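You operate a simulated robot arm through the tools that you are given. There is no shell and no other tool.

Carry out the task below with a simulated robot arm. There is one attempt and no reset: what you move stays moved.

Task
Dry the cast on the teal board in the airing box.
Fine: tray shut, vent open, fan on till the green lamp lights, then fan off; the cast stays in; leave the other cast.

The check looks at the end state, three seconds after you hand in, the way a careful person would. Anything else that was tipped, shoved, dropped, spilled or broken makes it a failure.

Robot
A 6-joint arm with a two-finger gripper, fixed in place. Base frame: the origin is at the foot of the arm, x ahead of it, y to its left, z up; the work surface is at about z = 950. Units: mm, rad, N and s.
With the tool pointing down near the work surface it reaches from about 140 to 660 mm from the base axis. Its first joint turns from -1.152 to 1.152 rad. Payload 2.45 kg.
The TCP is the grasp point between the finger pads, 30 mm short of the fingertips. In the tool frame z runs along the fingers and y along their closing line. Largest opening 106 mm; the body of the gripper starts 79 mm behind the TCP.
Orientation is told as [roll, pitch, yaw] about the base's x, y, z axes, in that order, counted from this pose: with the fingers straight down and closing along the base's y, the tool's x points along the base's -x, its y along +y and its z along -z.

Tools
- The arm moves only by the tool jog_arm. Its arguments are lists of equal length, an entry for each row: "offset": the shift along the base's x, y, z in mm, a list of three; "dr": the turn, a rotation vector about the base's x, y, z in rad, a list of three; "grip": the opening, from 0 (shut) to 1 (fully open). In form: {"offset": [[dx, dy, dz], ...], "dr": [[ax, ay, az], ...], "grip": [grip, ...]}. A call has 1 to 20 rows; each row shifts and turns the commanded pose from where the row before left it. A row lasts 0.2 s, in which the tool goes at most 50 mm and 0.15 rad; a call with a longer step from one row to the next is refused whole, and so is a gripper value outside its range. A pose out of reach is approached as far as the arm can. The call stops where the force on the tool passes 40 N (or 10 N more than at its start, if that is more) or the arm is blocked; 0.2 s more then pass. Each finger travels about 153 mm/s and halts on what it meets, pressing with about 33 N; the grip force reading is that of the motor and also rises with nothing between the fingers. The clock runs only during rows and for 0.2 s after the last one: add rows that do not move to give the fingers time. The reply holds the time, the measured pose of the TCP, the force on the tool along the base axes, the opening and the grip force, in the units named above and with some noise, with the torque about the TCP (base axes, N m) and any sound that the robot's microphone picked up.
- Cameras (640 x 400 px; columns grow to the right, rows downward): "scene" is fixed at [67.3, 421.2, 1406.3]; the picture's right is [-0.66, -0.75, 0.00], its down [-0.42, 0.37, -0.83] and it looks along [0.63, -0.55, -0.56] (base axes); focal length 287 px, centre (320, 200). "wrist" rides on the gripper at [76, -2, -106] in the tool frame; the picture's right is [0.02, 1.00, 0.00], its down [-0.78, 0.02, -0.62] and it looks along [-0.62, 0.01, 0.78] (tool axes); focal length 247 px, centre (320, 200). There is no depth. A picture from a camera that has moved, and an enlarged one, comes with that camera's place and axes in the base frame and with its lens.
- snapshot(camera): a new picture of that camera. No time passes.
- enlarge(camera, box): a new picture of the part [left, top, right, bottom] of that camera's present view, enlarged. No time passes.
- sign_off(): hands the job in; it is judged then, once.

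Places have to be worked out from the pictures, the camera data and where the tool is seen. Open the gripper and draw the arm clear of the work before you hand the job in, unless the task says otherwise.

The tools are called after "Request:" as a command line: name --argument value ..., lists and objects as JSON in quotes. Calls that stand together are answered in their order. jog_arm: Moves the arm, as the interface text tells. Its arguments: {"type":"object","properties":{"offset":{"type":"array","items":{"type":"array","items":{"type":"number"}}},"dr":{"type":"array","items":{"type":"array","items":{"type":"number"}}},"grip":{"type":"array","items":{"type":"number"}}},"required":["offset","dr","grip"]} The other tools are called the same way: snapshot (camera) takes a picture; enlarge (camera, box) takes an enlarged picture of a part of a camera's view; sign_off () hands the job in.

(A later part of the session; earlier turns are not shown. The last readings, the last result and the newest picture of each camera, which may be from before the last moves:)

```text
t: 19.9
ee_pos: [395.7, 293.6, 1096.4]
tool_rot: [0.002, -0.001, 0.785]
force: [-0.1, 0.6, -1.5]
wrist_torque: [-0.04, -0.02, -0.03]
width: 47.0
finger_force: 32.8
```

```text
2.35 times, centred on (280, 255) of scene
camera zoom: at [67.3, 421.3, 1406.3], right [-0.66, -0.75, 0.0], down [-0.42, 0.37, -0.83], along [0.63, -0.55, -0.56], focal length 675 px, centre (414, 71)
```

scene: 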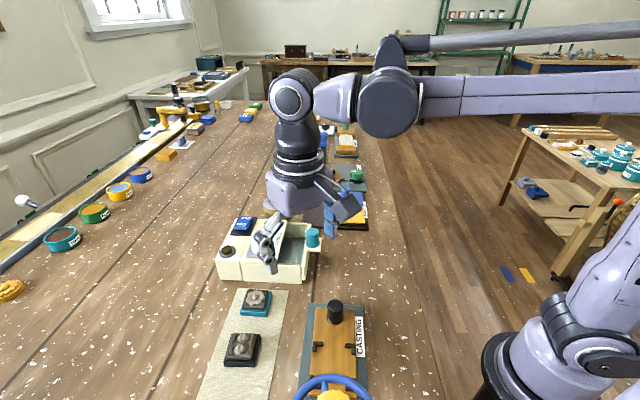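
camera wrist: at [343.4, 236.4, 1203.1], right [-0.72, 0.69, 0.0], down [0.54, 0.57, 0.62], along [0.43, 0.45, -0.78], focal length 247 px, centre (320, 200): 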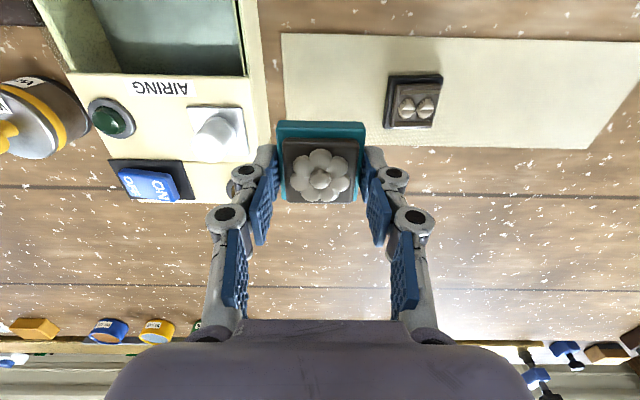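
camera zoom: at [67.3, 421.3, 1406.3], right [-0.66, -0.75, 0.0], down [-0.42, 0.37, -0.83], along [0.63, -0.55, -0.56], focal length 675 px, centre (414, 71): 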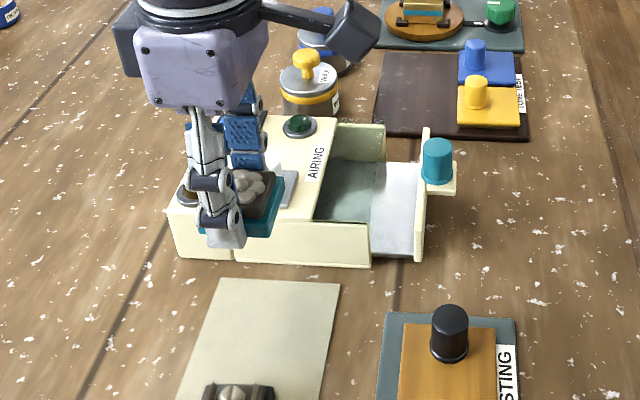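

The box has not shifted and the board sits level in the grip, perhaps 2–3 mm higher between the fingers. I'll lower it onto the cloth, finishing in small steps.

Request:
jog_arm --offset '[[0, 0, -15], [0, 0, -25], [0, 0, -25], [0, 0, -22], [0, 0, -12], [0, 0, -6], [0, 0, -2], [0, 0, -2], [0, 0, -1], [0, 0, -1], [0, 0, 0]]' --dr '[[0, 0, 0], [0, 0, 0], [0, 0, 0], [0, 0, 0], [0, 0, 0], [0, 0, 0], [0, 0, 0], [0, 0, 0], [0, 0, 0], [0, 0, 0], [0, 0, 0]]' --grip '[0.36, 0.36, 0.36, 0.36, 0.36, 0.36, 0.36, 0.36, 0.36, 0.36, 0.36]'

Request:
enlarge --camera "scene" --box '[200, 230, 320, 350]'

```text
t: 22.3
ee_pos: [396.0, 290.8, 985.4]
tool_rot: [-0.001, -0.001, 0.786]
force: [-0.8, -0.2, -1.6]
wrist_torque: [-0.01, 0.0, -0.01]
width: 46.9
finger_force: 33.4
```

```text
3.33 times, centred on (260, 290) of scene
camera zoom: at [67.3, 421.2, 1406.3], right [-0.66, -0.75, 0.0], down [-0.42, 0.37, -0.83], along [0.63, -0.55, -0.56], focal length 957 px, centre (520, -100)
```

zoom: 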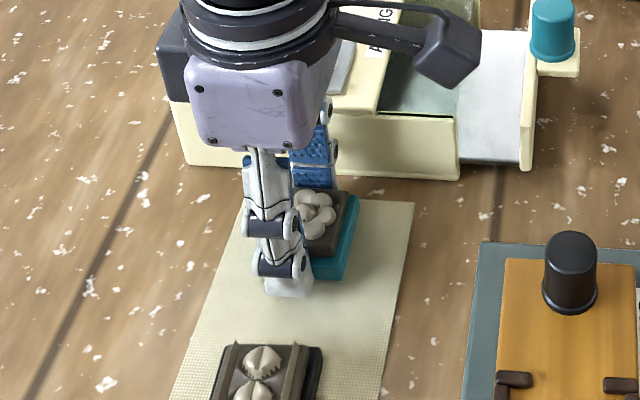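

There is no contact yet at 985. I'll continue down in 1 mm steps.

Request:
jog_arm --offset '[[0, 0, -1], [0, 0, -1], [0, 0, -1], [0, 0, 0]]' --dr '[[0, 0, 0], [0, 0, 0], [0, 0, 0], [0, 0, 0]]' --grip '[0.36, 0.36, 0.36, 0.36]'

```text
t: 23.3
ee_pos: [395.6, 290.7, 981.5]
tool_rot: [0.0, -0.002, 0.788]
force: [1.3, -0.3, -1.7]
wrist_torque: [0.01, -0.04, 0.03]
width: 47.1
finger_force: 33.3
```

Still only the board's own weight is felt. I'll take a closer look at the gap under the board before going lower.

Request:
enlarge --camera "scene" --box '[245, 270, 305, 320]'

Request:
enlarge --camera "wrist" --box '[240, 100, 400, 220]'

```text
8.00 times, centred on (275, 295) of scene
camera zoom: at [67.3, 421.2, 1406.3], right [-0.66, -0.75, 0.0], down [-0.42, 0.37, -0.83], along [0.63, -0.55, -0.56], focal length 2296 px, centre (680, -560)
```

zoom: 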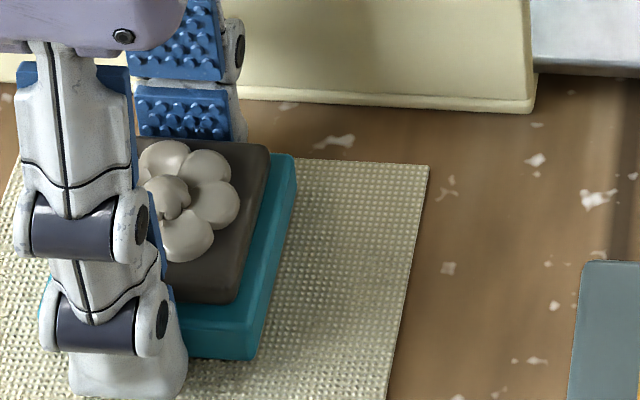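

```text
3.33 times, centred on (320, 160) of wrist
camera zoom: at [343.6, 234.9, 1090.0], right [-0.72, 0.69, 0.0], down [0.54, 0.57, 0.62], along [0.43, 0.45, -0.78], focal length 823 px, centre (320, 333)
```

zoom: 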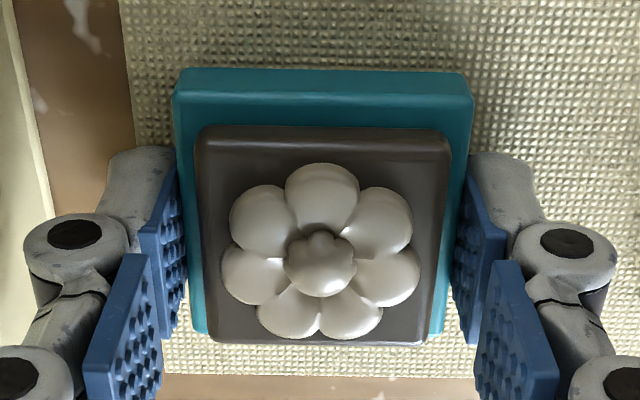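

The board sits about 3–4 mm higher in the grip, so the fingertips would touch first; its underside is only 1–2 mm above the cloth. I'll go 1 mm lower and open gently.

Request:
jog_arm --offset '[[0, 0, -0.7], [0, 0, 0], [0, 0, 0], [0, 0, 0], [0, 0, 0]]' --dr '[[0, 0, 0], [0, 0, 0], [0, 0, 0], [0, 0, 0], [0, 0, 0]]' --grip '[0.36, 0.46, 0.5, 0.54, 0.54]'

Request:
enlarge --camera "wrist" --box '[240, 100, 400, 220]'

```text
t: 24.5
ee_pos: [395.7, 291.4, 981.3]
tool_rot: [0.001, -0.001, 0.787]
force: [-0.5, -0.1, -0.3]
wrist_torque: [-0.01, -0.03, 0.01]
width: 57.5
finger_force: 0.1
```

```text
3.33 times, centred on (320, 160) of wrist
camera zoom: at [343.6, 235.2, 1089.3], right [-0.72, 0.69, 0.0], down [0.54, 0.57, 0.62], along [0.43, 0.45, -0.78], focal length 823 px, centre (320, 333)
```

zoom: 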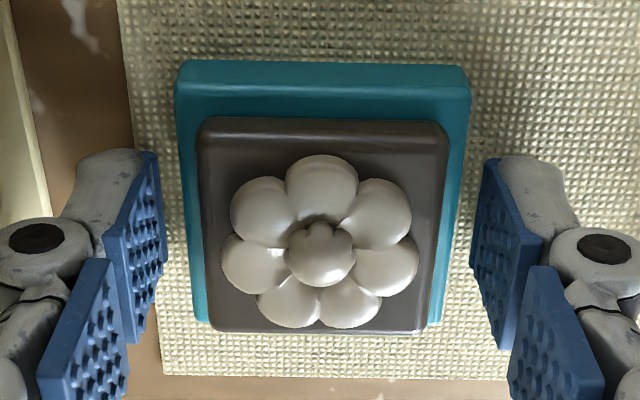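

The cast is resting on the cloth, undisturbed. I'll rise and go back over the tray knob.

Request:
jog_arm --offset '[[0, 0, 15], [0, 0, 35], [0, 0, 40], [0, 0, 30], [-2, -35, 0], [-2, -35, 0], [-2, -35, 0], [-2, -35, 0], [-2, -35.5, 0], [0, 0, 0]]' --dr '[[0, 0, 0], [0, 0, 0], [0, 0, 0], [0, 0, 0], [0, 0, 0], [0, 0, 0], [0, 0, 0], [0, 0, 0], [0, 0, 0], [0, 0, 0]]' --grip '[0.54, 0.54, 0.54, 0.54, 0.6, 0.6, 0.6, 0.6, 0.6, 0.6]'

Request:
enlarge --camera "wrist" --box '[220, 70, 420, 220]'

Request:
enlarge --camera "scene" --box '[220, 190, 360, 340]'

```text
t: 26.7
ee_pos: [385.6, 116.2, 1102.1]
tool_rot: [0.001, -0.002, 0.788]
force: [-0.5, -0.3, -0.1]
wrist_torque: [0.0, 0.0, 0.01]
width: 63.7
finger_force: 0.1
```

```text
2.67 times, centred on (320, 145) of wrist
camera zoom: at [333.7, 59.8, 1209.2], right [-0.72, 0.69, 0.0], down [0.54, 0.57, 0.62], along [0.43, 0.45, -0.78], focal length 659 px, centre (320, 347)
```

zoom: 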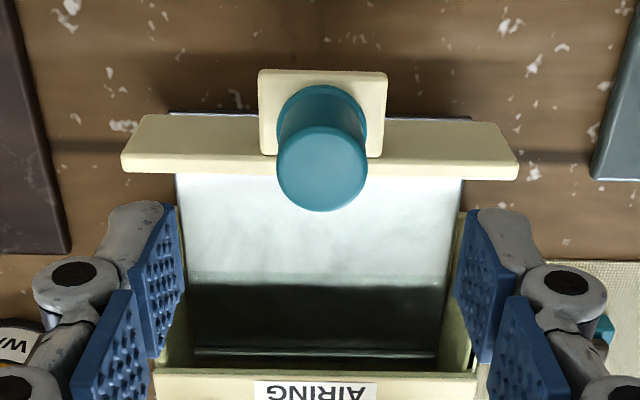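

```text
2.67 times, centred on (290, 265) of scene
camera zoom: at [67.3, 421.2, 1406.3], right [-0.66, -0.75, 0.0], down [-0.42, 0.37, -0.83], along [0.63, -0.55, -0.56], focal length 765 px, centre (400, 27)
```

zoom: 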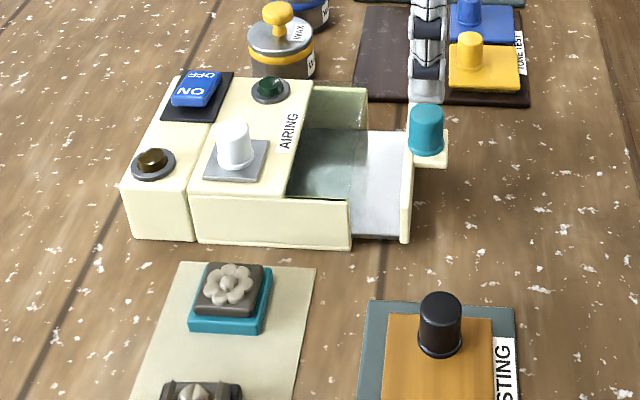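

Everything is as left. I'll go down on the knob again and grip it.

Request:
jog_arm --offset '[[0, 0, -24], [0, 0, -24], [0, 0, -16], [0, 0, 0], [0, 0, 0], [0, 0, 0]]' --dr '[[0, 0, 0], [0, 0, 0], [0, 0, 0], [0, 0, 0], [0, 0, 0], [0, 0, 0]]' --grip '[0.6, 0.6, 0.5, 0.2, 0.15, 0.15]'

```text
t: 28.1
ee_pos: [385.0, 116.5, 1035.6]
tool_rot: [0.004, -0.001, 0.788]
force: [-8.6, 9.4, 0.4]
wrist_torque: [0.22, 0.39, 0.04]
width: 25.0
finger_force: 45.0
```

The knob is held. I'll ease the side load by about 0.7 mm and pull a further 30 mm or so outward in small steps.

Request:
jog_arm --offset '[[-0.5, 0.5, 0], [-2, -2, 0], [-3, -3, 0], [-4, -4, 0], [-4, -4, 0], [-4, -4, 0]]' --dr '[[0, 0, 0], [0, 0, 0], [0, 0, 0], [0, 0, 0], [0, 0, 0], [0, 0, 0]]' --grip '[0.15, 0.15, 0.15, 0.15, 0.15, 0.15]'

Request:
enlarge --camera "scene" --box '[230, 190, 370, 290]'

```text
t: 29.5
ee_pos: [368.0, 98.6, 1037.3]
tool_rot: [0.003, -0.002, 0.785]
force: [-3.1, 4.8, -33.7]
wrist_torque: [0.02, 0.07, 0.02]
width: 24.8
finger_force: 45.0
```

```text
4.00 times, centred on (300, 240) of scene
camera zoom: at [67.6, 421.5, 1406.2], right [-0.66, -0.75, 0.0], down [-0.42, 0.37, -0.83], along [0.63, -0.55, -0.56], focal length 1148 px, centre (400, 40)
```

zoom: 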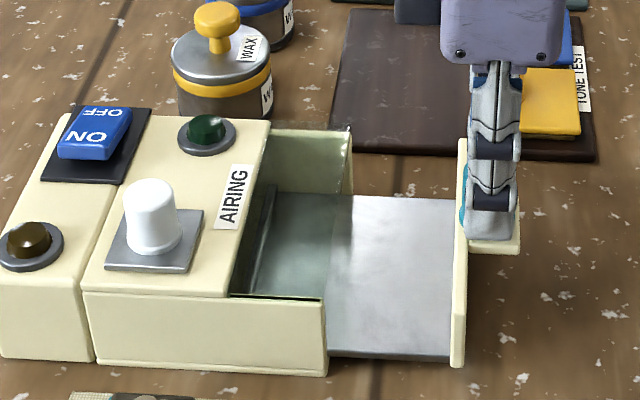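

The tray is out about 59 mm, but a downward load has built up on the tool. I'll lower the tool 1 mm to relieve it and pull another 8 mm for margin.

Request:
jog_arm --offset '[[0, 0, -1.1], [0, 0, 0], [-2, -2, 0], [-2, -2, 0], [-2, -2, 0], [0, 0, 0]]' --dr '[[0, 0, 0], [0, 0, 0], [0, 0, 0], [0, 0, 0], [0, 0, 0], [0, 0, 0]]' --grip '[0.15, 0.15, 0.15, 0.15, 0.15, 0.15]'

Request:
enlarge --camera "scene" --box '[230, 190, 370, 290]'

```text
t: 30.9
ee_pos: [362.6, 91.8, 1036.5]
tool_rot: [0.003, -0.003, 0.786]
force: [-3.9, 4.4, 6.1]
wrist_torque: [0.14, 0.19, 0.05]
width: 25.2
finger_force: 44.8
```

```text
4.00 times, centred on (300, 240) of scene
camera zoom: at [67.1, 421.4, 1406.3], right [-0.66, -0.75, 0.0], down [-0.42, 0.37, -0.83], along [0.63, -0.55, -0.56], focal length 1148 px, centre (400, 40)
```

zoom: 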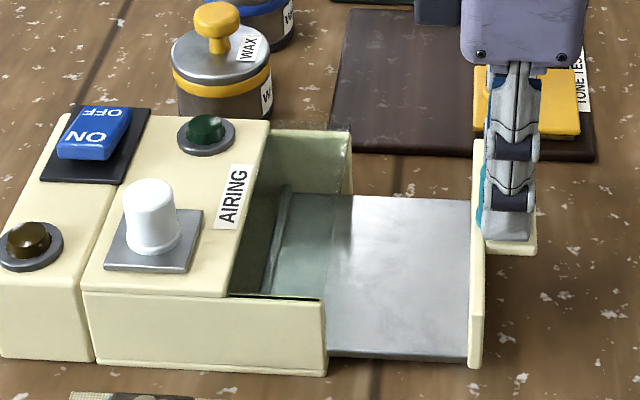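

The tray is out about 68 mm with low force, and its rear lip is still well inside the housing. I'll release the knob and rise.

Request:
jog_arm --offset '[[0, 0, 0], [0, 0, 0], [0, 0, 0], [0, 0, 25], [0, 0, 40]]' --dr '[[0, 0, 0], [0, 0, 0], [0, 0, 0], [0, 0, 0], [0, 0, 0]]' --grip '[0.3, 0.5, 0.6, 0.6, 0.6]'

Request:
enlarge --camera "wrist" --box '[220, 70, 420, 220]'

Request:
enlarge --camera "scene" --box '[230, 190, 370, 290]'

```text
t: 32.1
ee_pos: [361.2, 92.2, 1101.6]
tool_rot: [-0.001, -0.002, 0.787]
force: [0.1, -0.2, 0.5]
wrist_torque: [0.0, 0.03, -0.02]
width: 63.6
finger_force: 0.1
```

```text
2.67 times, centred on (320, 145) of wrist
camera zoom: at [309.7, 35.9, 1209.3], right [-0.72, 0.69, 0.0], down [0.54, 0.57, 0.62], along [0.43, 0.45, -0.78], focal length 659 px, centre (320, 347)
```

zoom: 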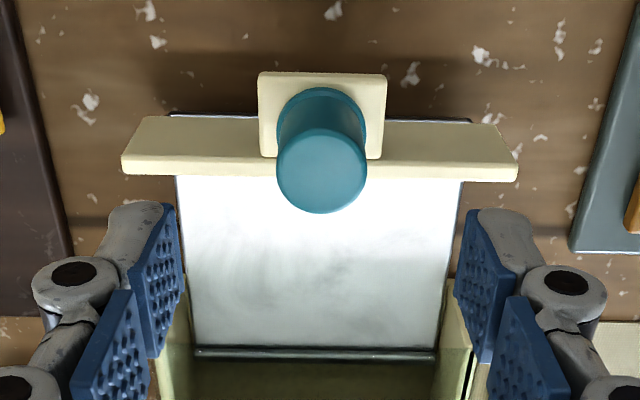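

```text
4.00 times, centred on (300, 240) of scene
camera zoom: at [67.2, 421.2, 1406.3], right [-0.66, -0.75, 0.0], down [-0.42, 0.37, -0.83], along [0.63, -0.55, -0.56], focal length 1148 px, centre (400, 40)
```

zoom: 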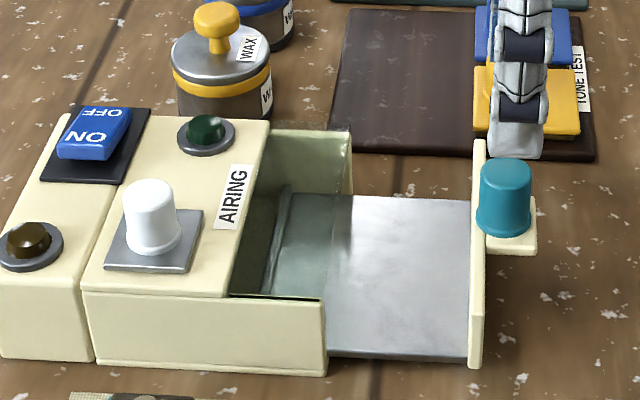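

The exposed tray now runs from about +19 to +86 mm behind the knob, so a place 48 mm behind the knob, near (396, 126), leaves 5 mm to the panel and more to the housing. I'll go back over the cast.

Request:
jog_arm --offset '[[6.8, 39.8, 0], [6.8, 39.8, 0], [6.8, 39.8, 0], [6.8, 39.8, 0], [6.8, 39.8, 0], [0, 0, 0]]' --dr '[[0, 0, 0], [0, 0, 0], [0, 0, 0], [0, 0, 0], [0, 0, 0], [0, 0, 0]]' --grip '[0.54, 0.54, 0.54, 0.54, 0.54, 0.54]'

Request:
enlarge --camera "wrist" --box '[260, 60, 380, 160]'

```text
t: 33.5
ee_pos: [396.4, 293.9, 1099.1]
tool_rot: [0.001, -0.001, 0.786]
force: [0.1, 0.4, -0.7]
wrist_torque: [0.01, -0.01, 0.0]
width: 57.1
finger_force: 0.1
```

```text
4.00 times, centred on (320, 110) of wrist
camera zoom: at [344.5, 238.0, 1207.9], right [-0.72, 0.69, 0.0], down [0.54, 0.57, 0.62], along [0.43, 0.45, -0.78], focal length 988 px, centre (320, 560)
```

zoom: 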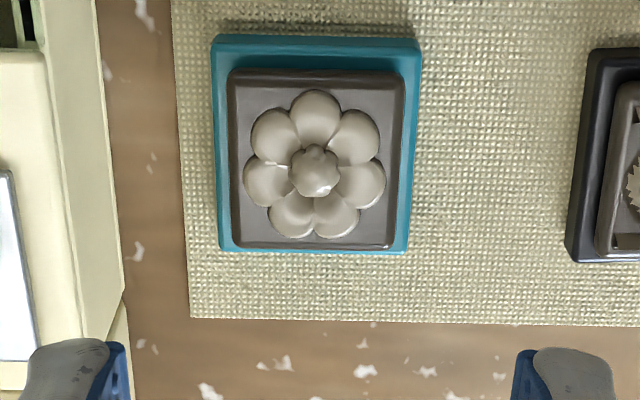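

The board centre is about (395, 289), a few mm short of the tool's present position. I'll correct that and descend with the 57 mm opening as before.

Request:
jog_arm --offset '[[-1.1, -4.5, -20], [0, 0, -30], [0, 0, -30], [0, 0, -22], [0, 0, -10], [0, 0, -6], [0, 0, 0]]' --dr '[[0, 0, 0], [0, 0, 0], [0, 0, 0], [0, 0, 0], [0, 0, 0], [0, 0, 0], [0, 0, 0]]' --grip '[0.54, 0.54, 0.54, 0.54, 0.54, 0.54, 0.54]'

Request:
enlarge --camera "wrist" --box '[240, 100, 400, 220]'

```text
t: 35.1
ee_pos: [393.7, 287.9, 982.0]
tool_rot: [0.001, -0.001, 0.788]
force: [-0.6, -0.5, 0.1]
wrist_torque: [-0.02, -0.01, -0.01]
width: 57.1
finger_force: 0.1
```

```text
3.33 times, centred on (320, 160) of wrist
camera zoom: at [342.6, 231.6, 1091.0], right [-0.72, 0.69, 0.0], down [0.54, 0.57, 0.62], along [0.43, 0.45, -0.78], focal length 823 px, centre (320, 333)
```

zoom: 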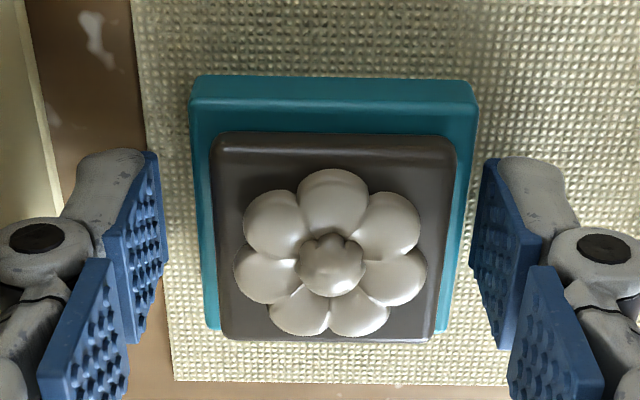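

The board sits 2–3 mm off-centre toward the right finger and slightly ahead, so the earlier position was the better one. I'll shift 3.5 mm in +y, then close.

Request:
jog_arm --offset '[[0, 1.8, 0.8], [0, 1.7, 0], [0, 0, 0], [0, 0, 0], [0, 0, 0], [0, 0, 0]]' --dr '[[0, 0, 0], [0, 0, 0], [0, 0, 0], [0, 0, 0], [0, 0, 0], [0, 0, 0]]' --grip '[0.54, 0.54, 0.48, 0.42, 0.36, 0.36]'

Request:
enlarge --camera "wrist" --box '[240, 100, 400, 220]'

```text
t: 36.5
ee_pos: [394.3, 291.8, 985.6]
tool_rot: [0.0, -0.002, 0.787]
force: [-0.3, 0.8, 4.9]
wrist_torque: [-0.02, -0.04, 0.02]
width: 46.7
finger_force: 32.6
```

```text
3.33 times, centred on (320, 160) of wrist
camera zoom: at [342.2, 235.1, 1092.1], right [-0.72, 0.69, 0.0], down [0.54, 0.57, 0.62], along [0.43, 0.45, -0.78], focal length 823 px, centre (320, 333)
```

zoom: 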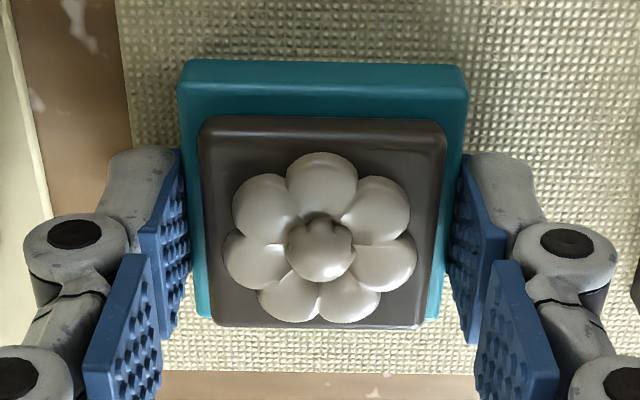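

The board is held exactly as the first time. I'll lift it gently to about 1096.

Request:
jog_arm --offset '[[0, 0, 6], [0, 0, 14], [0, 0, 24], [0, 0, 28], [0, 0, 24], [0, 0, 12], [0, 0, 4]]' --dr '[[0, 0, 0], [0, 0, 0], [0, 0, 0], [0, 0, 0], [0, 0, 0], [0, 0, 0], [0, 0, 0]]' --grip '[0.36, 0.36, 0.36, 0.36, 0.36, 0.36, 0.36]'

Request:
snapshot --camera "wrist"

```text
t: 38.1
ee_pos: [395.2, 292.2, 1096.1]
tool_rot: [0.002, -0.002, 0.788]
force: [0.3, 0.4, -1.0]
wrist_torque: [0.01, 0.04, -0.03]
width: 46.8
finger_force: 32.8
```

```text
taken
camera wrist: at [342.5, 235.5, 1204.4], right [-0.72, 0.69, 0.0], down [0.54, 0.57, 0.62], along [0.43, 0.45, -0.78], focal length 247 px, centre (320, 200)
```

wrist: 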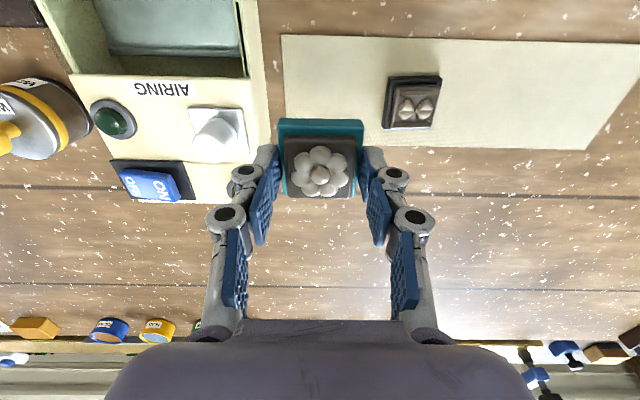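

The cast is up and level. I'll carry it to above the exposed part of the tray, near (396.5, 127).

Request:
jog_arm --offset '[[0.2, -16, 0], [0.5, -33, 0], [0.6, -36, 0], [0.5, -34, 0], [0.5, -29, 0], [0, -16.6, 0], [0, 0, 0]]' --dr '[[0, 0, 0], [0, 0, 0], [0, 0, 0], [0, 0, 0], [0, 0, 0], [0, 0, 0], [0, 0, 0]]' --grip '[0.36, 0.36, 0.36, 0.36, 0.36, 0.36, 0.36]'

Request:
enlarge --camera "wrist" --box '[220, 60, 420, 220]'

Request:
enlarge --camera "scene" --box '[240, 170, 380, 290]'

```text
t: 39.7
ee_pos: [397.7, 127.7, 1097.6]
tool_rot: [0.0, -0.001, 0.788]
force: [0.1, 0.6, -1.5]
wrist_torque: [0.03, 0.01, 0.02]
width: 46.8
finger_force: 33.0
```

```text
2.50 times, centred on (320, 140) of wrist
camera zoom: at [345.1, 71.2, 1203.6], right [-0.72, 0.69, 0.0], down [0.54, 0.57, 0.62], along [0.43, 0.45, -0.78], focal length 617 px, centre (320, 350)
```

zoom: 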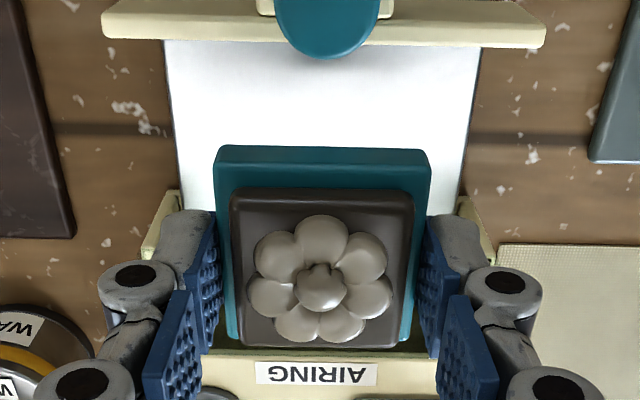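

```text
3.33 times, centred on (310, 230) of scene
camera zoom: at [67.3, 421.2, 1406.3], right [-0.66, -0.75, 0.0], down [-0.42, 0.37, -0.83], along [0.63, -0.55, -0.56], focal length 957 px, centre (353, 100)
```

zoom: 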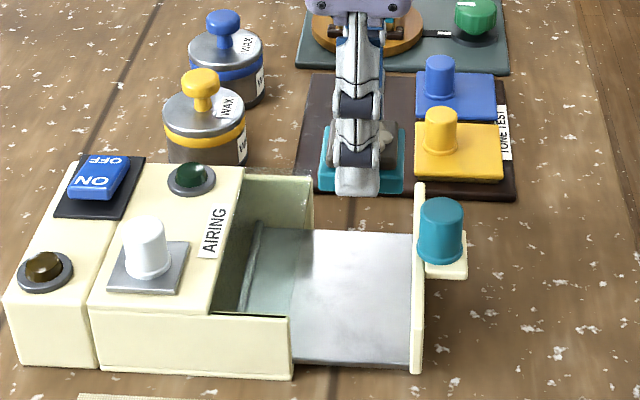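

The board has about 7 mm to the panel and over 10 mm to the housing and window edge. I'll lower it, slowing down around the height of the panel and window.

Request:
jog_arm --offset '[[0, 0, -12], [0, 0, -20], [0, 0, -20], [0, 0, -8], [0, 0, -6], [0, 0, -6], [0, 0, -6], [0, 0, -6], [0, 0, 0]]' --dr '[[0, 0, 0], [0, 0, 0], [0, 0, 0], [0, 0, 0], [0, 0, 0], [0, 0, 0], [0, 0, 0], [0, 0, 0], [0, 0, 0]]' --grip '[0.36, 0.36, 0.36, 0.36, 0.36, 0.36, 0.36, 0.36, 0.36]'

Request:
snapshot --camera "wrist"

Request:
enlarge --camera "scene" --box '[240, 190, 360, 290]'

```text
t: 41.7
ee_pos: [395.5, 127.7, 1012.6]
tool_rot: [0.0, -0.001, 0.786]
force: [0.8, 1.0, 0.1]
wrist_torque: [-0.01, -0.02, 0.01]
width: 46.9
finger_force: 32.8
```

```text
taken
camera wrist: at [344.0, 70.2, 1119.9], right [-0.72, 0.69, 0.0], down [0.54, 0.57, 0.62], along [0.43, 0.45, -0.78], focal length 247 px, centre (320, 200)
```

wrist: 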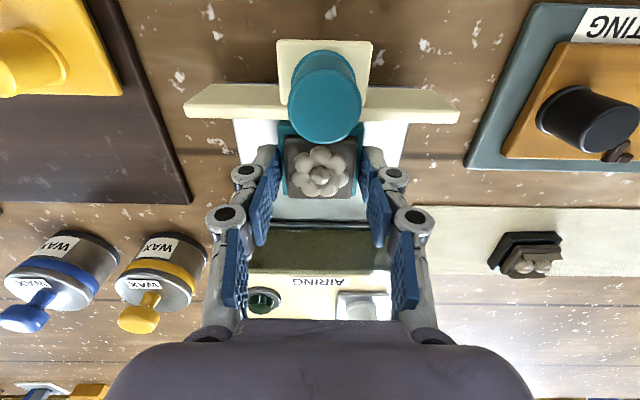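

```text
4.00 times, centred on (300, 240) of scene
camera zoom: at [67.3, 421.2, 1406.3], right [-0.66, -0.75, 0.0], down [-0.42, 0.37, -0.83], along [0.63, -0.55, -0.56], focal length 1148 px, centre (400, 40)
```

zoom: 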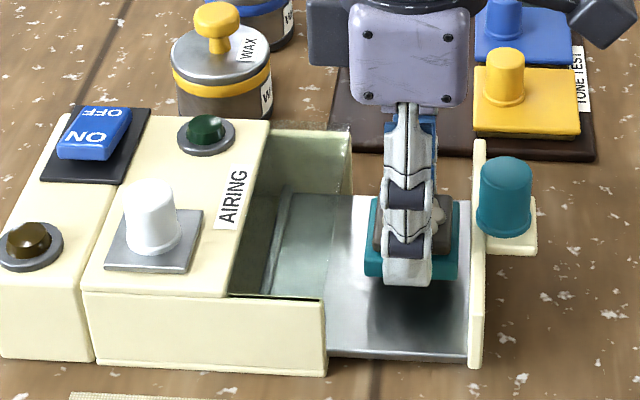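

The board is below the panel's top with no contact. I'll lower it the rest of the way, in fine steps near the floor.

Request:
jog_arm --offset '[[0, 0, -5], [0, 0, -5], [0, 0, -3], [0, 0, -1], [0, 0, -1], [0, 0, 0]]' --dr '[[0, 0, 0], [0, 0, 0], [0, 0, 0], [0, 0, 0], [0, 0, 0], [0, 0, 0]]' --grip '[0.36, 0.36, 0.36, 0.36, 0.36, 0.36]'

Request:
enlarge --camera "scene" --box '[280, 220, 350, 290]'

```text
t: 43.1
ee_pos: [397.8, 126.6, 997.4]
tool_rot: [-0.001, -0.001, 0.787]
force: [-0.5, 0.8, -0.2]
wrist_torque: [0.0, 0.01, 0.02]
width: 47.0
finger_force: 33.3
```

```text
5.71 times, centred on (315, 255) of scene
camera zoom: at [67.3, 421.2, 1406.3], right [-0.66, -0.75, 0.0], down [-0.42, 0.37, -0.83], along [0.63, -0.55, -0.56], focal length 1640 px, centre (349, -114)
```

zoom: 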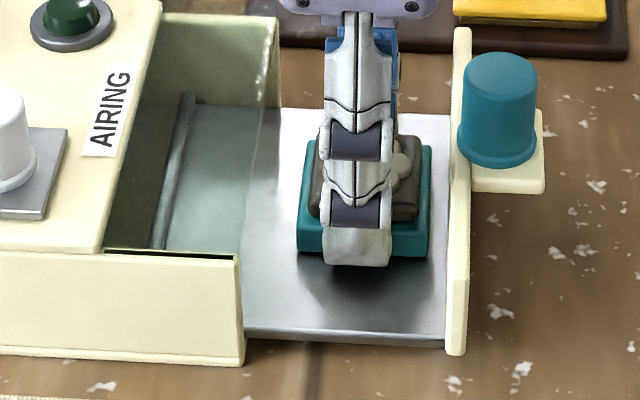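

No contact yet at 997. I'll keep lowering in 1 mm steps.

Request:
jog_arm --offset '[[0, 0, -1], [0, 0, -1], [0, 0, -1], [0, 0, 0]]' --dr '[[0, 0, 0], [0, 0, 0], [0, 0, 0], [0, 0, 0]]' --grip '[0.36, 0.36, 0.36, 0.36]'

Request:
enlarge --camera "scene" --box '[280, 220, 350, 290]'

```text
t: 44.1
ee_pos: [397.7, 125.5, 994.8]
tool_rot: [0.0, -0.002, 0.785]
force: [1.3, -0.7, 24.0]
wrist_torque: [-0.08, -0.05, 0.0]
width: 47.2
finger_force: 33.2
```

```text
5.71 times, centred on (315, 255) of scene
camera zoom: at [67.0, 421.1, 1406.4], right [-0.66, -0.75, 0.0], down [-0.42, 0.37, -0.83], along [0.63, -0.55, -0.56], focal length 1640 px, centre (349, -114)
```

zoom: 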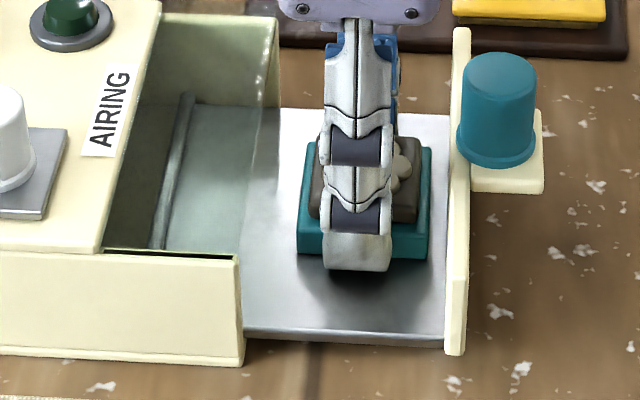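

The board is down on the tray floor (24 N upward). I'll back off 0.8 mm, open to 58 mm and rise straight up.

Request:
jog_arm --offset '[[0, 0, 0.8], [0, 0, 0], [0, 0, 0], [0, 0, 0], [0, 0, 0]]' --dr '[[0, 0, 0], [0, 0, 0], [0, 0, 0], [0, 0, 0], [0, 0, 0]]' --grip '[0.36, 0.46, 0.5, 0.55, 0.55]'

Request:
jog_arm --offset '[[0, 0, 8], [0, 0, 20], [0, 0, 35], [0, 0, 40], [0, 0, 0]]' --dr '[[0, 0, 0], [0, 0, 0], [0, 0, 0], [0, 0, 0], [0, 0, 0]]' --grip '[0.55, 0.55, 0.55, 0.55, 0.55]'

Request:
enlarge --camera "wrist" --box '[220, 40, 420, 200]'

Request:
enlarge --camera "scene" --box '[240, 190, 360, 290]'

```text
t: 45.3
ee_pos: [396.9, 125.3, 995.2]
tool_rot: [0.001, -0.002, 0.786]
force: [-0.6, 0.2, -0.1]
wrist_torque: [0.01, -0.01, 0.02]
width: 58.4
finger_force: 0.1
```

```text
t: 46.5
ee_pos: [397.1, 128.6, 1098.1]
tool_rot: [0.0, -0.002, 0.787]
force: [-0.2, -0.3, -0.4]
wrist_torque: [0.02, 0.02, -0.02]
width: 58.3
finger_force: 0.1
```

```text
2.50 times, centred on (320, 120) of wrist
camera zoom: at [344.7, 72.0, 1206.0], right [-0.72, 0.69, 0.0], down [0.54, 0.57, 0.62], along [0.43, 0.45, -0.78], focal length 617 px, centre (320, 400)
```

zoom: 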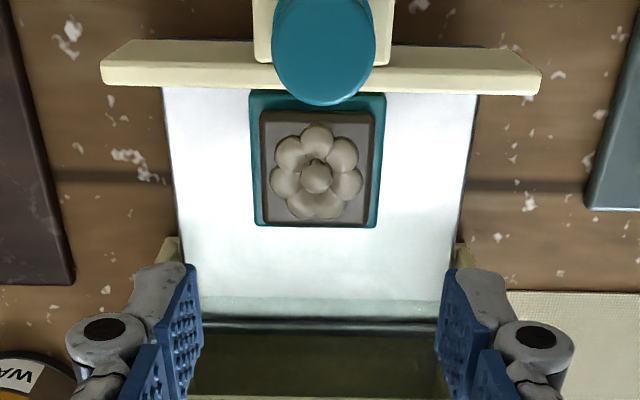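

```text
4.00 times, centred on (300, 240) of scene
camera zoom: at [67.3, 421.2, 1406.3], right [-0.66, -0.75, 0.0], down [-0.42, 0.37, -0.83], along [0.63, -0.55, -0.56], focal length 1148 px, centre (400, 40)
```

zoom: 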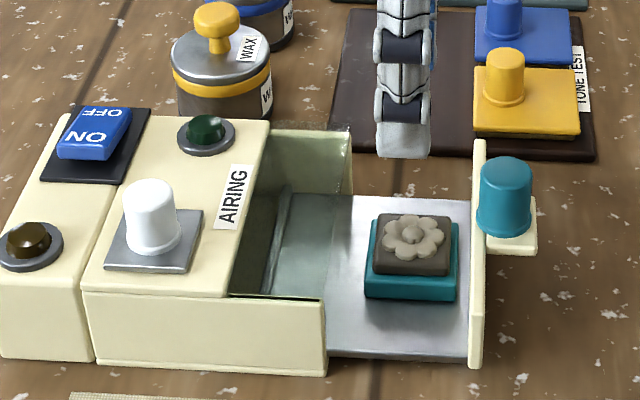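

The cast sits squarely on the tray. Next I'll move back over the tray knob at about (362, 92) to push the tray shut.

Request:
jog_arm --offset '[[-17.6, -17.6, 0], [-17.6, -17.6, 0], [0, 0, 0]]' --dr '[[0, 0, 0], [0, 0, 0], [0, 0, 0]]' --grip '[0.6, 0.6, 0.6]'

Request:
enlarge --camera "wrist" --box '[220, 70, 420, 220]'

```text
t: 47.3
ee_pos: [359.7, 91.4, 1098.2]
tool_rot: [0.0, -0.001, 0.787]
force: [0.9, -0.7, -0.8]
wrist_torque: [-0.01, 0.0, -0.02]
width: 63.4
finger_force: 0.0
```

```text
2.67 times, centred on (320, 145) of wrist
camera zoom: at [308.0, 35.9, 1205.6], right [-0.72, 0.69, 0.0], down [0.54, 0.57, 0.62], along [0.43, 0.45, -0.78], focal length 659 px, centre (320, 347)
```

zoom: 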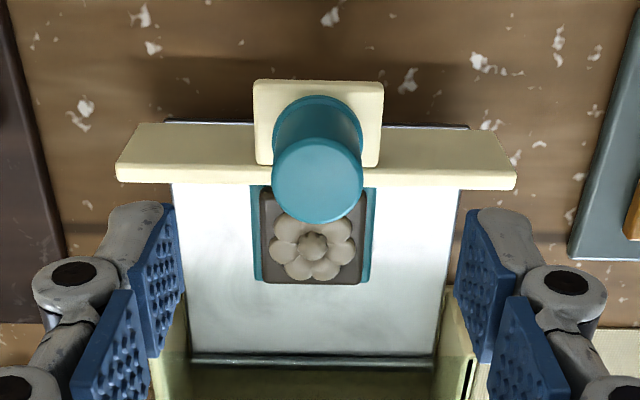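

The knob is within about 1 mm of the tool axis. I'll correct slightly, go down and grip it.

Request:
jog_arm --offset '[[1.3, 0, -24], [0, 0, -24], [0, 0, -13.5], [0, 0, 0], [0, 0, 0], [0, 0, 0]]' --dr '[[0, 0, 0], [0, 0, 0], [0, 0, 0], [0, 0, 0], [0, 0, 0], [0, 0, 0]]' --grip '[0.6, 0.6, 0.5, 0.2, 0.15, 0.15]'

```text
t: 48.7
ee_pos: [361.6, 93.4, 1036.2]
tool_rot: [0.003, -0.002, 0.787]
force: [-7.7, 7.6, 1.2]
wrist_torque: [0.12, 0.35, -0.02]
width: 25.1
finger_force: 45.1
```

The knob is held. I'll ease the side load and push the tray in the first 14 mm slowly, watching the force as the cast nears the window edge.

Request:
jog_arm --offset '[[-0.4, 0.4, 0], [2, 2, 0], [2, 2, 0], [2, 2, 0], [2, 2, 0], [2, 2, 0]]' --dr '[[0, 0, 0], [0, 0, 0], [0, 0, 0], [0, 0, 0], [0, 0, 0], [0, 0, 0]]' --grip '[0.15, 0.15, 0.15, 0.15, 0.15, 0.15]'

Request:
enlarge --camera "scene" --box '[260, 210, 350, 290]'

```text
t: 50.1
ee_pos: [370.4, 102.2, 1036.6]
tool_rot: [0.004, -0.002, 0.786]
force: [-13.1, 11.7, -3.4]
wrist_torque: [0.07, 0.66, 0.06]
width: 25.0
finger_force: 44.5
```

```text
5.00 times, centred on (305, 250) of scene
camera zoom: at [66.9, 421.6, 1406.2], right [-0.66, -0.75, 0.0], down [-0.42, 0.37, -0.83], along [0.63, -0.55, -0.56], focal length 1435 px, centre (395, -50)
```

zoom: 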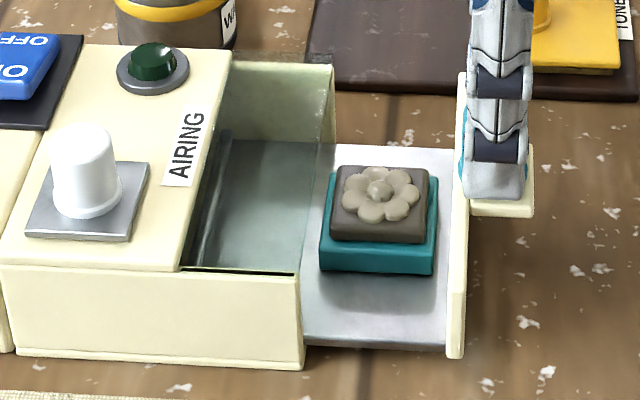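

The cast rides along well. I'll trim the side load and push on another 17 mm.

Request:
jog_arm --offset '[[-0.6, 0.6, 0], [2, 2, 0], [2, 2, 0], [2, 2, 0], [2, 2, 0], [2, 2, 0], [2, 2, 0]]' --dr '[[0, 0, 0], [0, 0, 0], [0, 0, 0], [0, 0, 0], [0, 0, 0], [0, 0, 0], [0, 0, 0]]' --grip '[0.15, 0.15, 0.15, 0.15, 0.15, 0.15, 0.15]'

Request:
enlarge --camera "scene" --box '[260, 210, 350, 290]'

```text
t: 51.7
ee_pos: [384.0, 116.1, 1036.5]
tool_rot: [0.0, -0.001, 0.787]
force: [-8.2, 7.6, -9.5]
wrist_torque: [0.43, 0.07, -0.01]
width: 25.0
finger_force: 44.9
```

```text
5.00 times, centred on (305, 250) of scene
camera zoom: at [67.1, 421.5, 1406.3], right [-0.66, -0.75, 0.0], down [-0.42, 0.37, -0.83], along [0.63, -0.55, -0.56], focal length 1435 px, centre (395, -50)
```

zoom: 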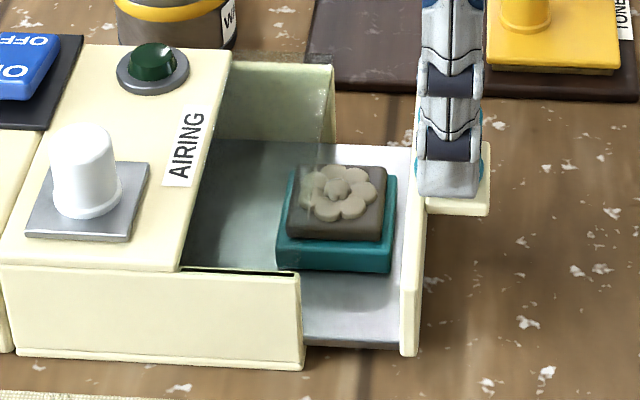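

The cast is passing under the window without catching. I'll continue to about 4 mm from shut.

Request:
jog_arm --offset '[[-0.4, 0.4, -0.2], [2.5, 2.5, 0], [2.5, 2.5, 0], [2.5, 2.5, 0], [2.5, 2.5, 0], [2.5, 2.5, 0], [2.5, 2.5, 0], [2.5, 2.5, 0], [2.5, 2.5, 0], [2.5, 2.5, 0]]' --dr '[[0, 0, 0], [0, 0, 0], [0, 0, 0], [0, 0, 0], [0, 0, 0], [0, 0, 0], [0, 0, 0], [0, 0, 0], [0, 0, 0], [0, 0, 0]]' --grip '[0.15, 0.15, 0.15, 0.15, 0.15, 0.15, 0.15, 0.15, 0.15, 0.15]'

Request:
enlarge --camera "scene" --box '[260, 210, 350, 290]'

```text
t: 53.9
ee_pos: [405.7, 136.7, 1035.9]
tool_rot: [-0.001, -0.001, 0.788]
force: [-0.1, -0.2, 18.4]
wrist_torque: [-0.19, 0.19, 0.02]
width: 25.0
finger_force: 44.8
```

```text
5.00 times, centred on (305, 250) of scene
camera zoom: at [67.0, 421.1, 1406.4], right [-0.66, -0.75, 0.0], down [-0.42, 0.37, -0.83], along [0.63, -0.55, -0.56], focal length 1435 px, centre (395, -50)
```

zoom: 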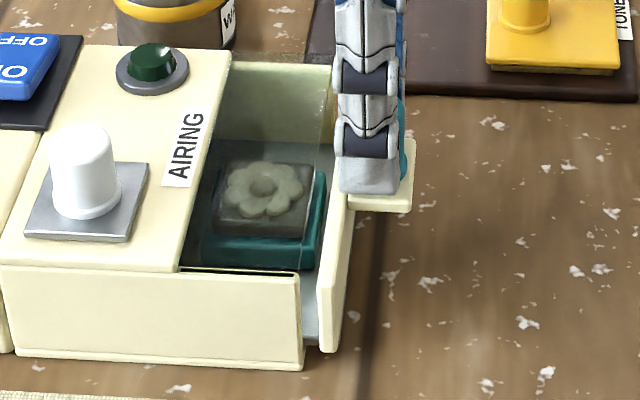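

Nearly shut now. I'll lift the tool 0.5 mm to ease the load and push on in 1.4 mm steps until the panel stops against the housing.

Request:
jog_arm --offset '[[0, 0, 0.5], [1, 1, 0], [1, 1, 0], [1, 1, 0], [1, 1, 0], [1, 1, 0], [1, 1, 0]]' --dr '[[0, 0, 0], [0, 0, 0], [0, 0, 0], [0, 0, 0], [0, 0, 0], [0, 0, 0], [0, 0, 0]]' --grip '[0.15, 0.15, 0.15, 0.15, 0.15, 0.15, 0.15]'

Request:
enlarge --camera "scene" --box '[260, 210, 350, 290]'

```text
t: 55.5
ee_pos: [411.5, 140.5, 1036.3]
tool_rot: [0.003, 0.006, 0.784]
force: [-16.5, -12.8, -24.6]
wrist_torque: [0.09, 0.02, 0.0]
width: 25.0
finger_force: 45.0
```

```text
5.00 times, centred on (305, 250) of scene
camera zoom: at [67.1, 420.9, 1406.4], right [-0.66, -0.75, 0.0], down [-0.42, 0.37, -0.83], along [0.63, -0.55, -0.56], focal length 1435 px, centre (395, -50)
```

zoom: 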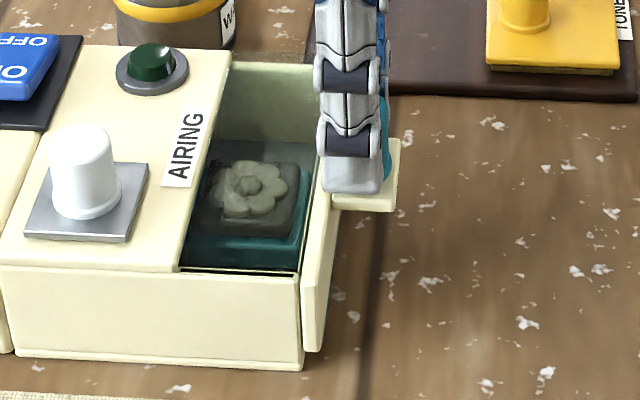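

The panel has met the housing (about 21 N of resistance), so the tray is shut. I'll release the knob and rise.

Request:
jog_arm --offset '[[0, 0, -0.5], [0, 0, 0], [0, 0, 0], [0, 0, 25], [0, 0, 40], [0, 0, 0]]' --dr '[[0, 0, 0], [0, 0, 0], [0, 0, 0], [0, 0, 0], [0, 0, 0], [0, 0, 0]]' --grip '[0.15, 0.45, 0.6, 0.6, 0.6, 0.6]'

Request:
enlarge --camera "scene" --box '[200, 200, 340, 290]'

Request:
enlarge --camera "wrist" --box '[220, 80, 420, 280]'

```text
t: 56.9
ee_pos: [412.3, 142.2, 1103.3]
tool_rot: [-0.001, -0.002, 0.787]
force: [-0.1, 0.3, -0.5]
wrist_torque: [-0.01, 0.01, -0.02]
width: 63.6
finger_force: 0.0
```

```text
4.44 times, centred on (270, 245) of scene
camera zoom: at [67.3, 421.2, 1406.3], right [-0.66, -0.75, 0.0], down [-0.42, 0.37, -0.83], along [0.63, -0.55, -0.56], focal length 1276 px, centre (542, 0)
```

zoom: 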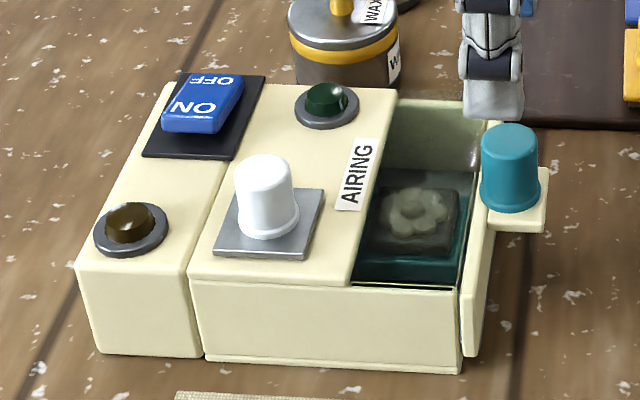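

```text
2.00 times, centred on (320, 180) of wrist
camera zoom: at [360.6, 85.9, 1210.7], right [-0.72, 0.69, 0.0], down [0.54, 0.57, 0.62], along [0.43, 0.45, -0.78], focal length 494 px, centre (320, 240)
```

zoom: 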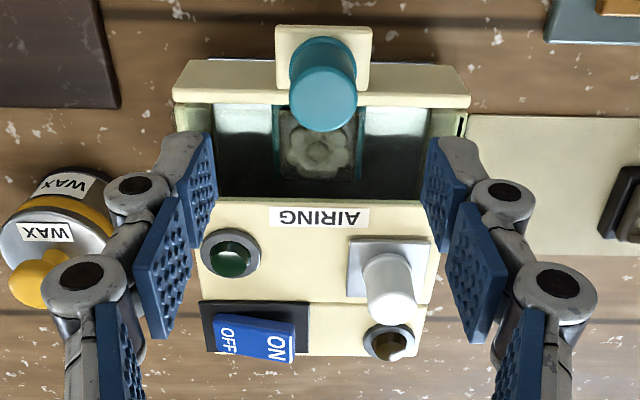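

The tray is shut with the cast inside behind the window. The white vent knob is at about (457, 238), top 1042; I'll move above it.

Request:
jog_arm --offset '[[15.1, 32, 0], [15.1, 32, 0], [15.1, 32, 0], [0, 0, 0]]' --dr '[[0, 0, 0], [0, 0, 0], [0, 0, 0], [0, 0, 0]]' --grip '[0.6, 0.6, 0.6, 0.6]'

Request:
enlarge --camera "wrist" --box '[220, 70, 420, 220]'

```text
t: 57.9
ee_pos: [456.8, 239.7, 1100.6]
tool_rot: [0.001, 0.0, 0.787]
force: [-1.0, 0.6, -0.5]
wrist_torque: [0.01, -0.03, -0.02]
width: 63.7
finger_force: 0.1
```

```text
2.67 times, centred on (320, 145) of wrist
camera zoom: at [406.3, 183.1, 1209.6], right [-0.72, 0.69, 0.0], down [0.54, 0.57, 0.62], along [0.43, 0.45, -0.78], focal length 659 px, centre (320, 347)
```

zoom: 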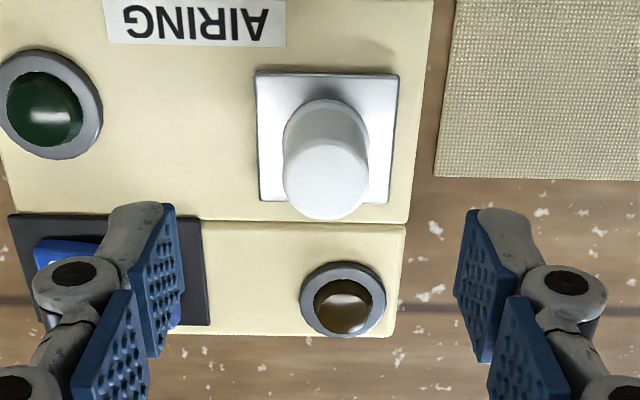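

The knob is centred under the tool, and there is a clear lane on the lid toward the green lamp, so I expect the plate to slide that way. I'll go down with the fingertips about 4 mm above the plate and grip the knob.

Request:
jog_arm --offset '[[0, 0, -24], [0, 0, -24], [0, 0, -12], [0, 0, 0], [0, 0, 0], [0, 0, 0]]' --dr '[[0, 0, 0], [0, 0, 0], [0, 0, 0], [0, 0, 0], [0, 0, 0], [0, 0, 0]]' --grip '[0.6, 0.6, 0.5, 0.2, 0.15, 0.15]'

Request:
enlarge --camera "scene" --box '[200, 190, 320, 280]'

```text
t: 59.3
ee_pos: [458.8, 240.1, 1041.8]
tool_rot: [-0.001, -0.003, 0.787]
force: [1.9, 1.7, 26.8]
wrist_torque: [-0.05, 0.05, -0.02]
width: 22.1
finger_force: 44.9
```

```text
4.44 times, centred on (260, 235) of scene
camera zoom: at [66.9, 421.1, 1406.4], right [-0.66, -0.75, 0.0], down [-0.42, 0.37, -0.83], along [0.63, -0.55, -0.56], focal length 1276 px, centre (587, 44)
```

zoom: 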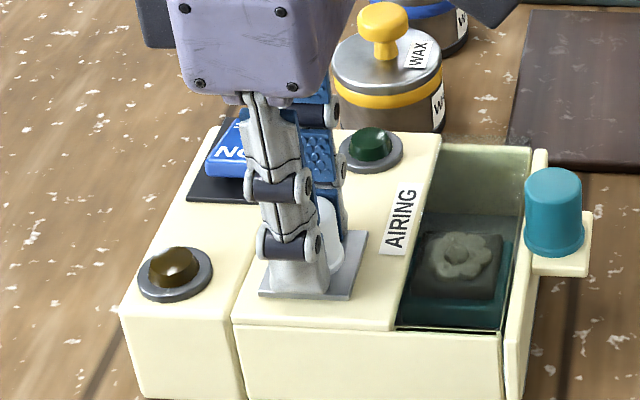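

The knob is gripped (22 mm), but the tool is pressed upward at 27 N, so the tips are touching the knob's base or plate. I'll rise 1 mm and then test a small slide toward the green lamp.

Request:
jog_arm --offset '[[0, 0, 1], [0, 0, 0], [1, -1, 0], [1, -1, 0], [1, -1, 0]]' --dr '[[0, 0, 0], [0, 0, 0], [0, 0, 0], [0, 0, 0], [0, 0, 0]]' --grip '[0.15, 0.15, 0.15, 0.15, 0.15]'

Request:
enlarge --camera "scene" --box '[200, 190, 320, 280]'

```text
t: 60.5
ee_pos: [462.6, 237.1, 1042.3]
tool_rot: [0.001, -0.003, 0.787]
force: [7.6, 8.4, 28.1]
wrist_torque: [-0.08, 0.12, 0.05]
width: 22.1
finger_force: 44.9
```

```text
4.44 times, centred on (260, 235) of scene
camera zoom: at [67.1, 421.3, 1406.3], right [-0.66, -0.75, 0.0], down [-0.42, 0.37, -0.83], along [0.63, -0.55, -0.56], focal length 1276 px, centre (587, 44)
```

zoom: 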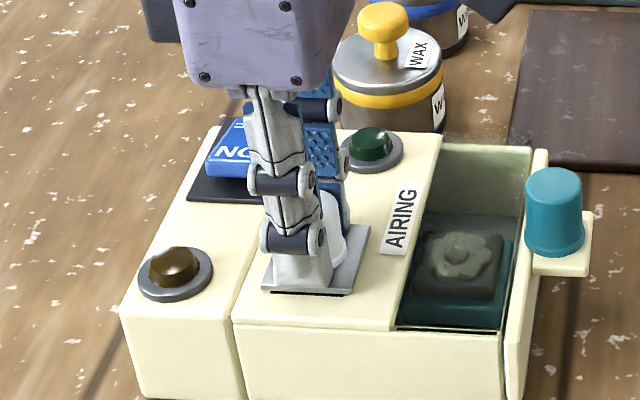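

The plate moves and a dark opening shows at its near edge, so this is the right way. I'll ease the loads slightly and keep sliding.

Request:
jog_arm --offset '[[0.3, 0.3, 0.9], [2, -2, 0], [2, -2, 0], [2, -2, 0], [2, -2, 0], [2, -2, 0]]' --dr '[[0, 0, 0], [0, 0, 0], [0, 0, 0], [0, 0, 0], [0, 0, 0], [0, 0, 0]]' --grip '[0.15, 0.15, 0.15, 0.15, 0.15, 0.15]'

Request:
enlarge --camera "scene" --box '[200, 190, 320, 280]'

```text
t: 61.9
ee_pos: [471.1, 226.5, 1043.1]
tool_rot: [0.0, -0.005, 0.788]
force: [8.2, 9.1, 4.7]
wrist_torque: [0.26, -0.19, 0.08]
width: 22.2
finger_force: 44.7
```

```text
4.44 times, centred on (260, 235) of scene
camera zoom: at [67.4, 421.5, 1406.3], right [-0.66, -0.75, 0.0], down [-0.42, 0.37, -0.83], along [0.63, -0.55, -0.56], focal length 1276 px, centre (587, 44)
```

zoom: 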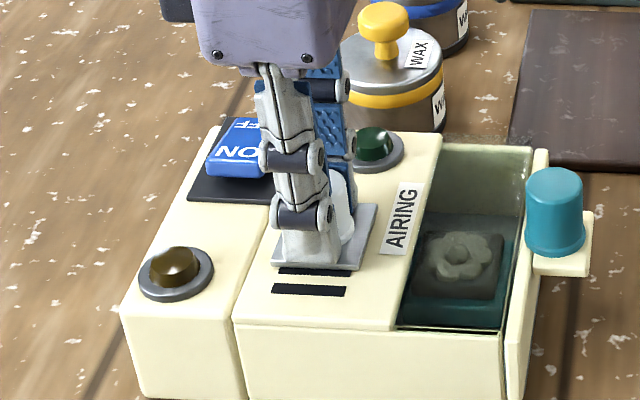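

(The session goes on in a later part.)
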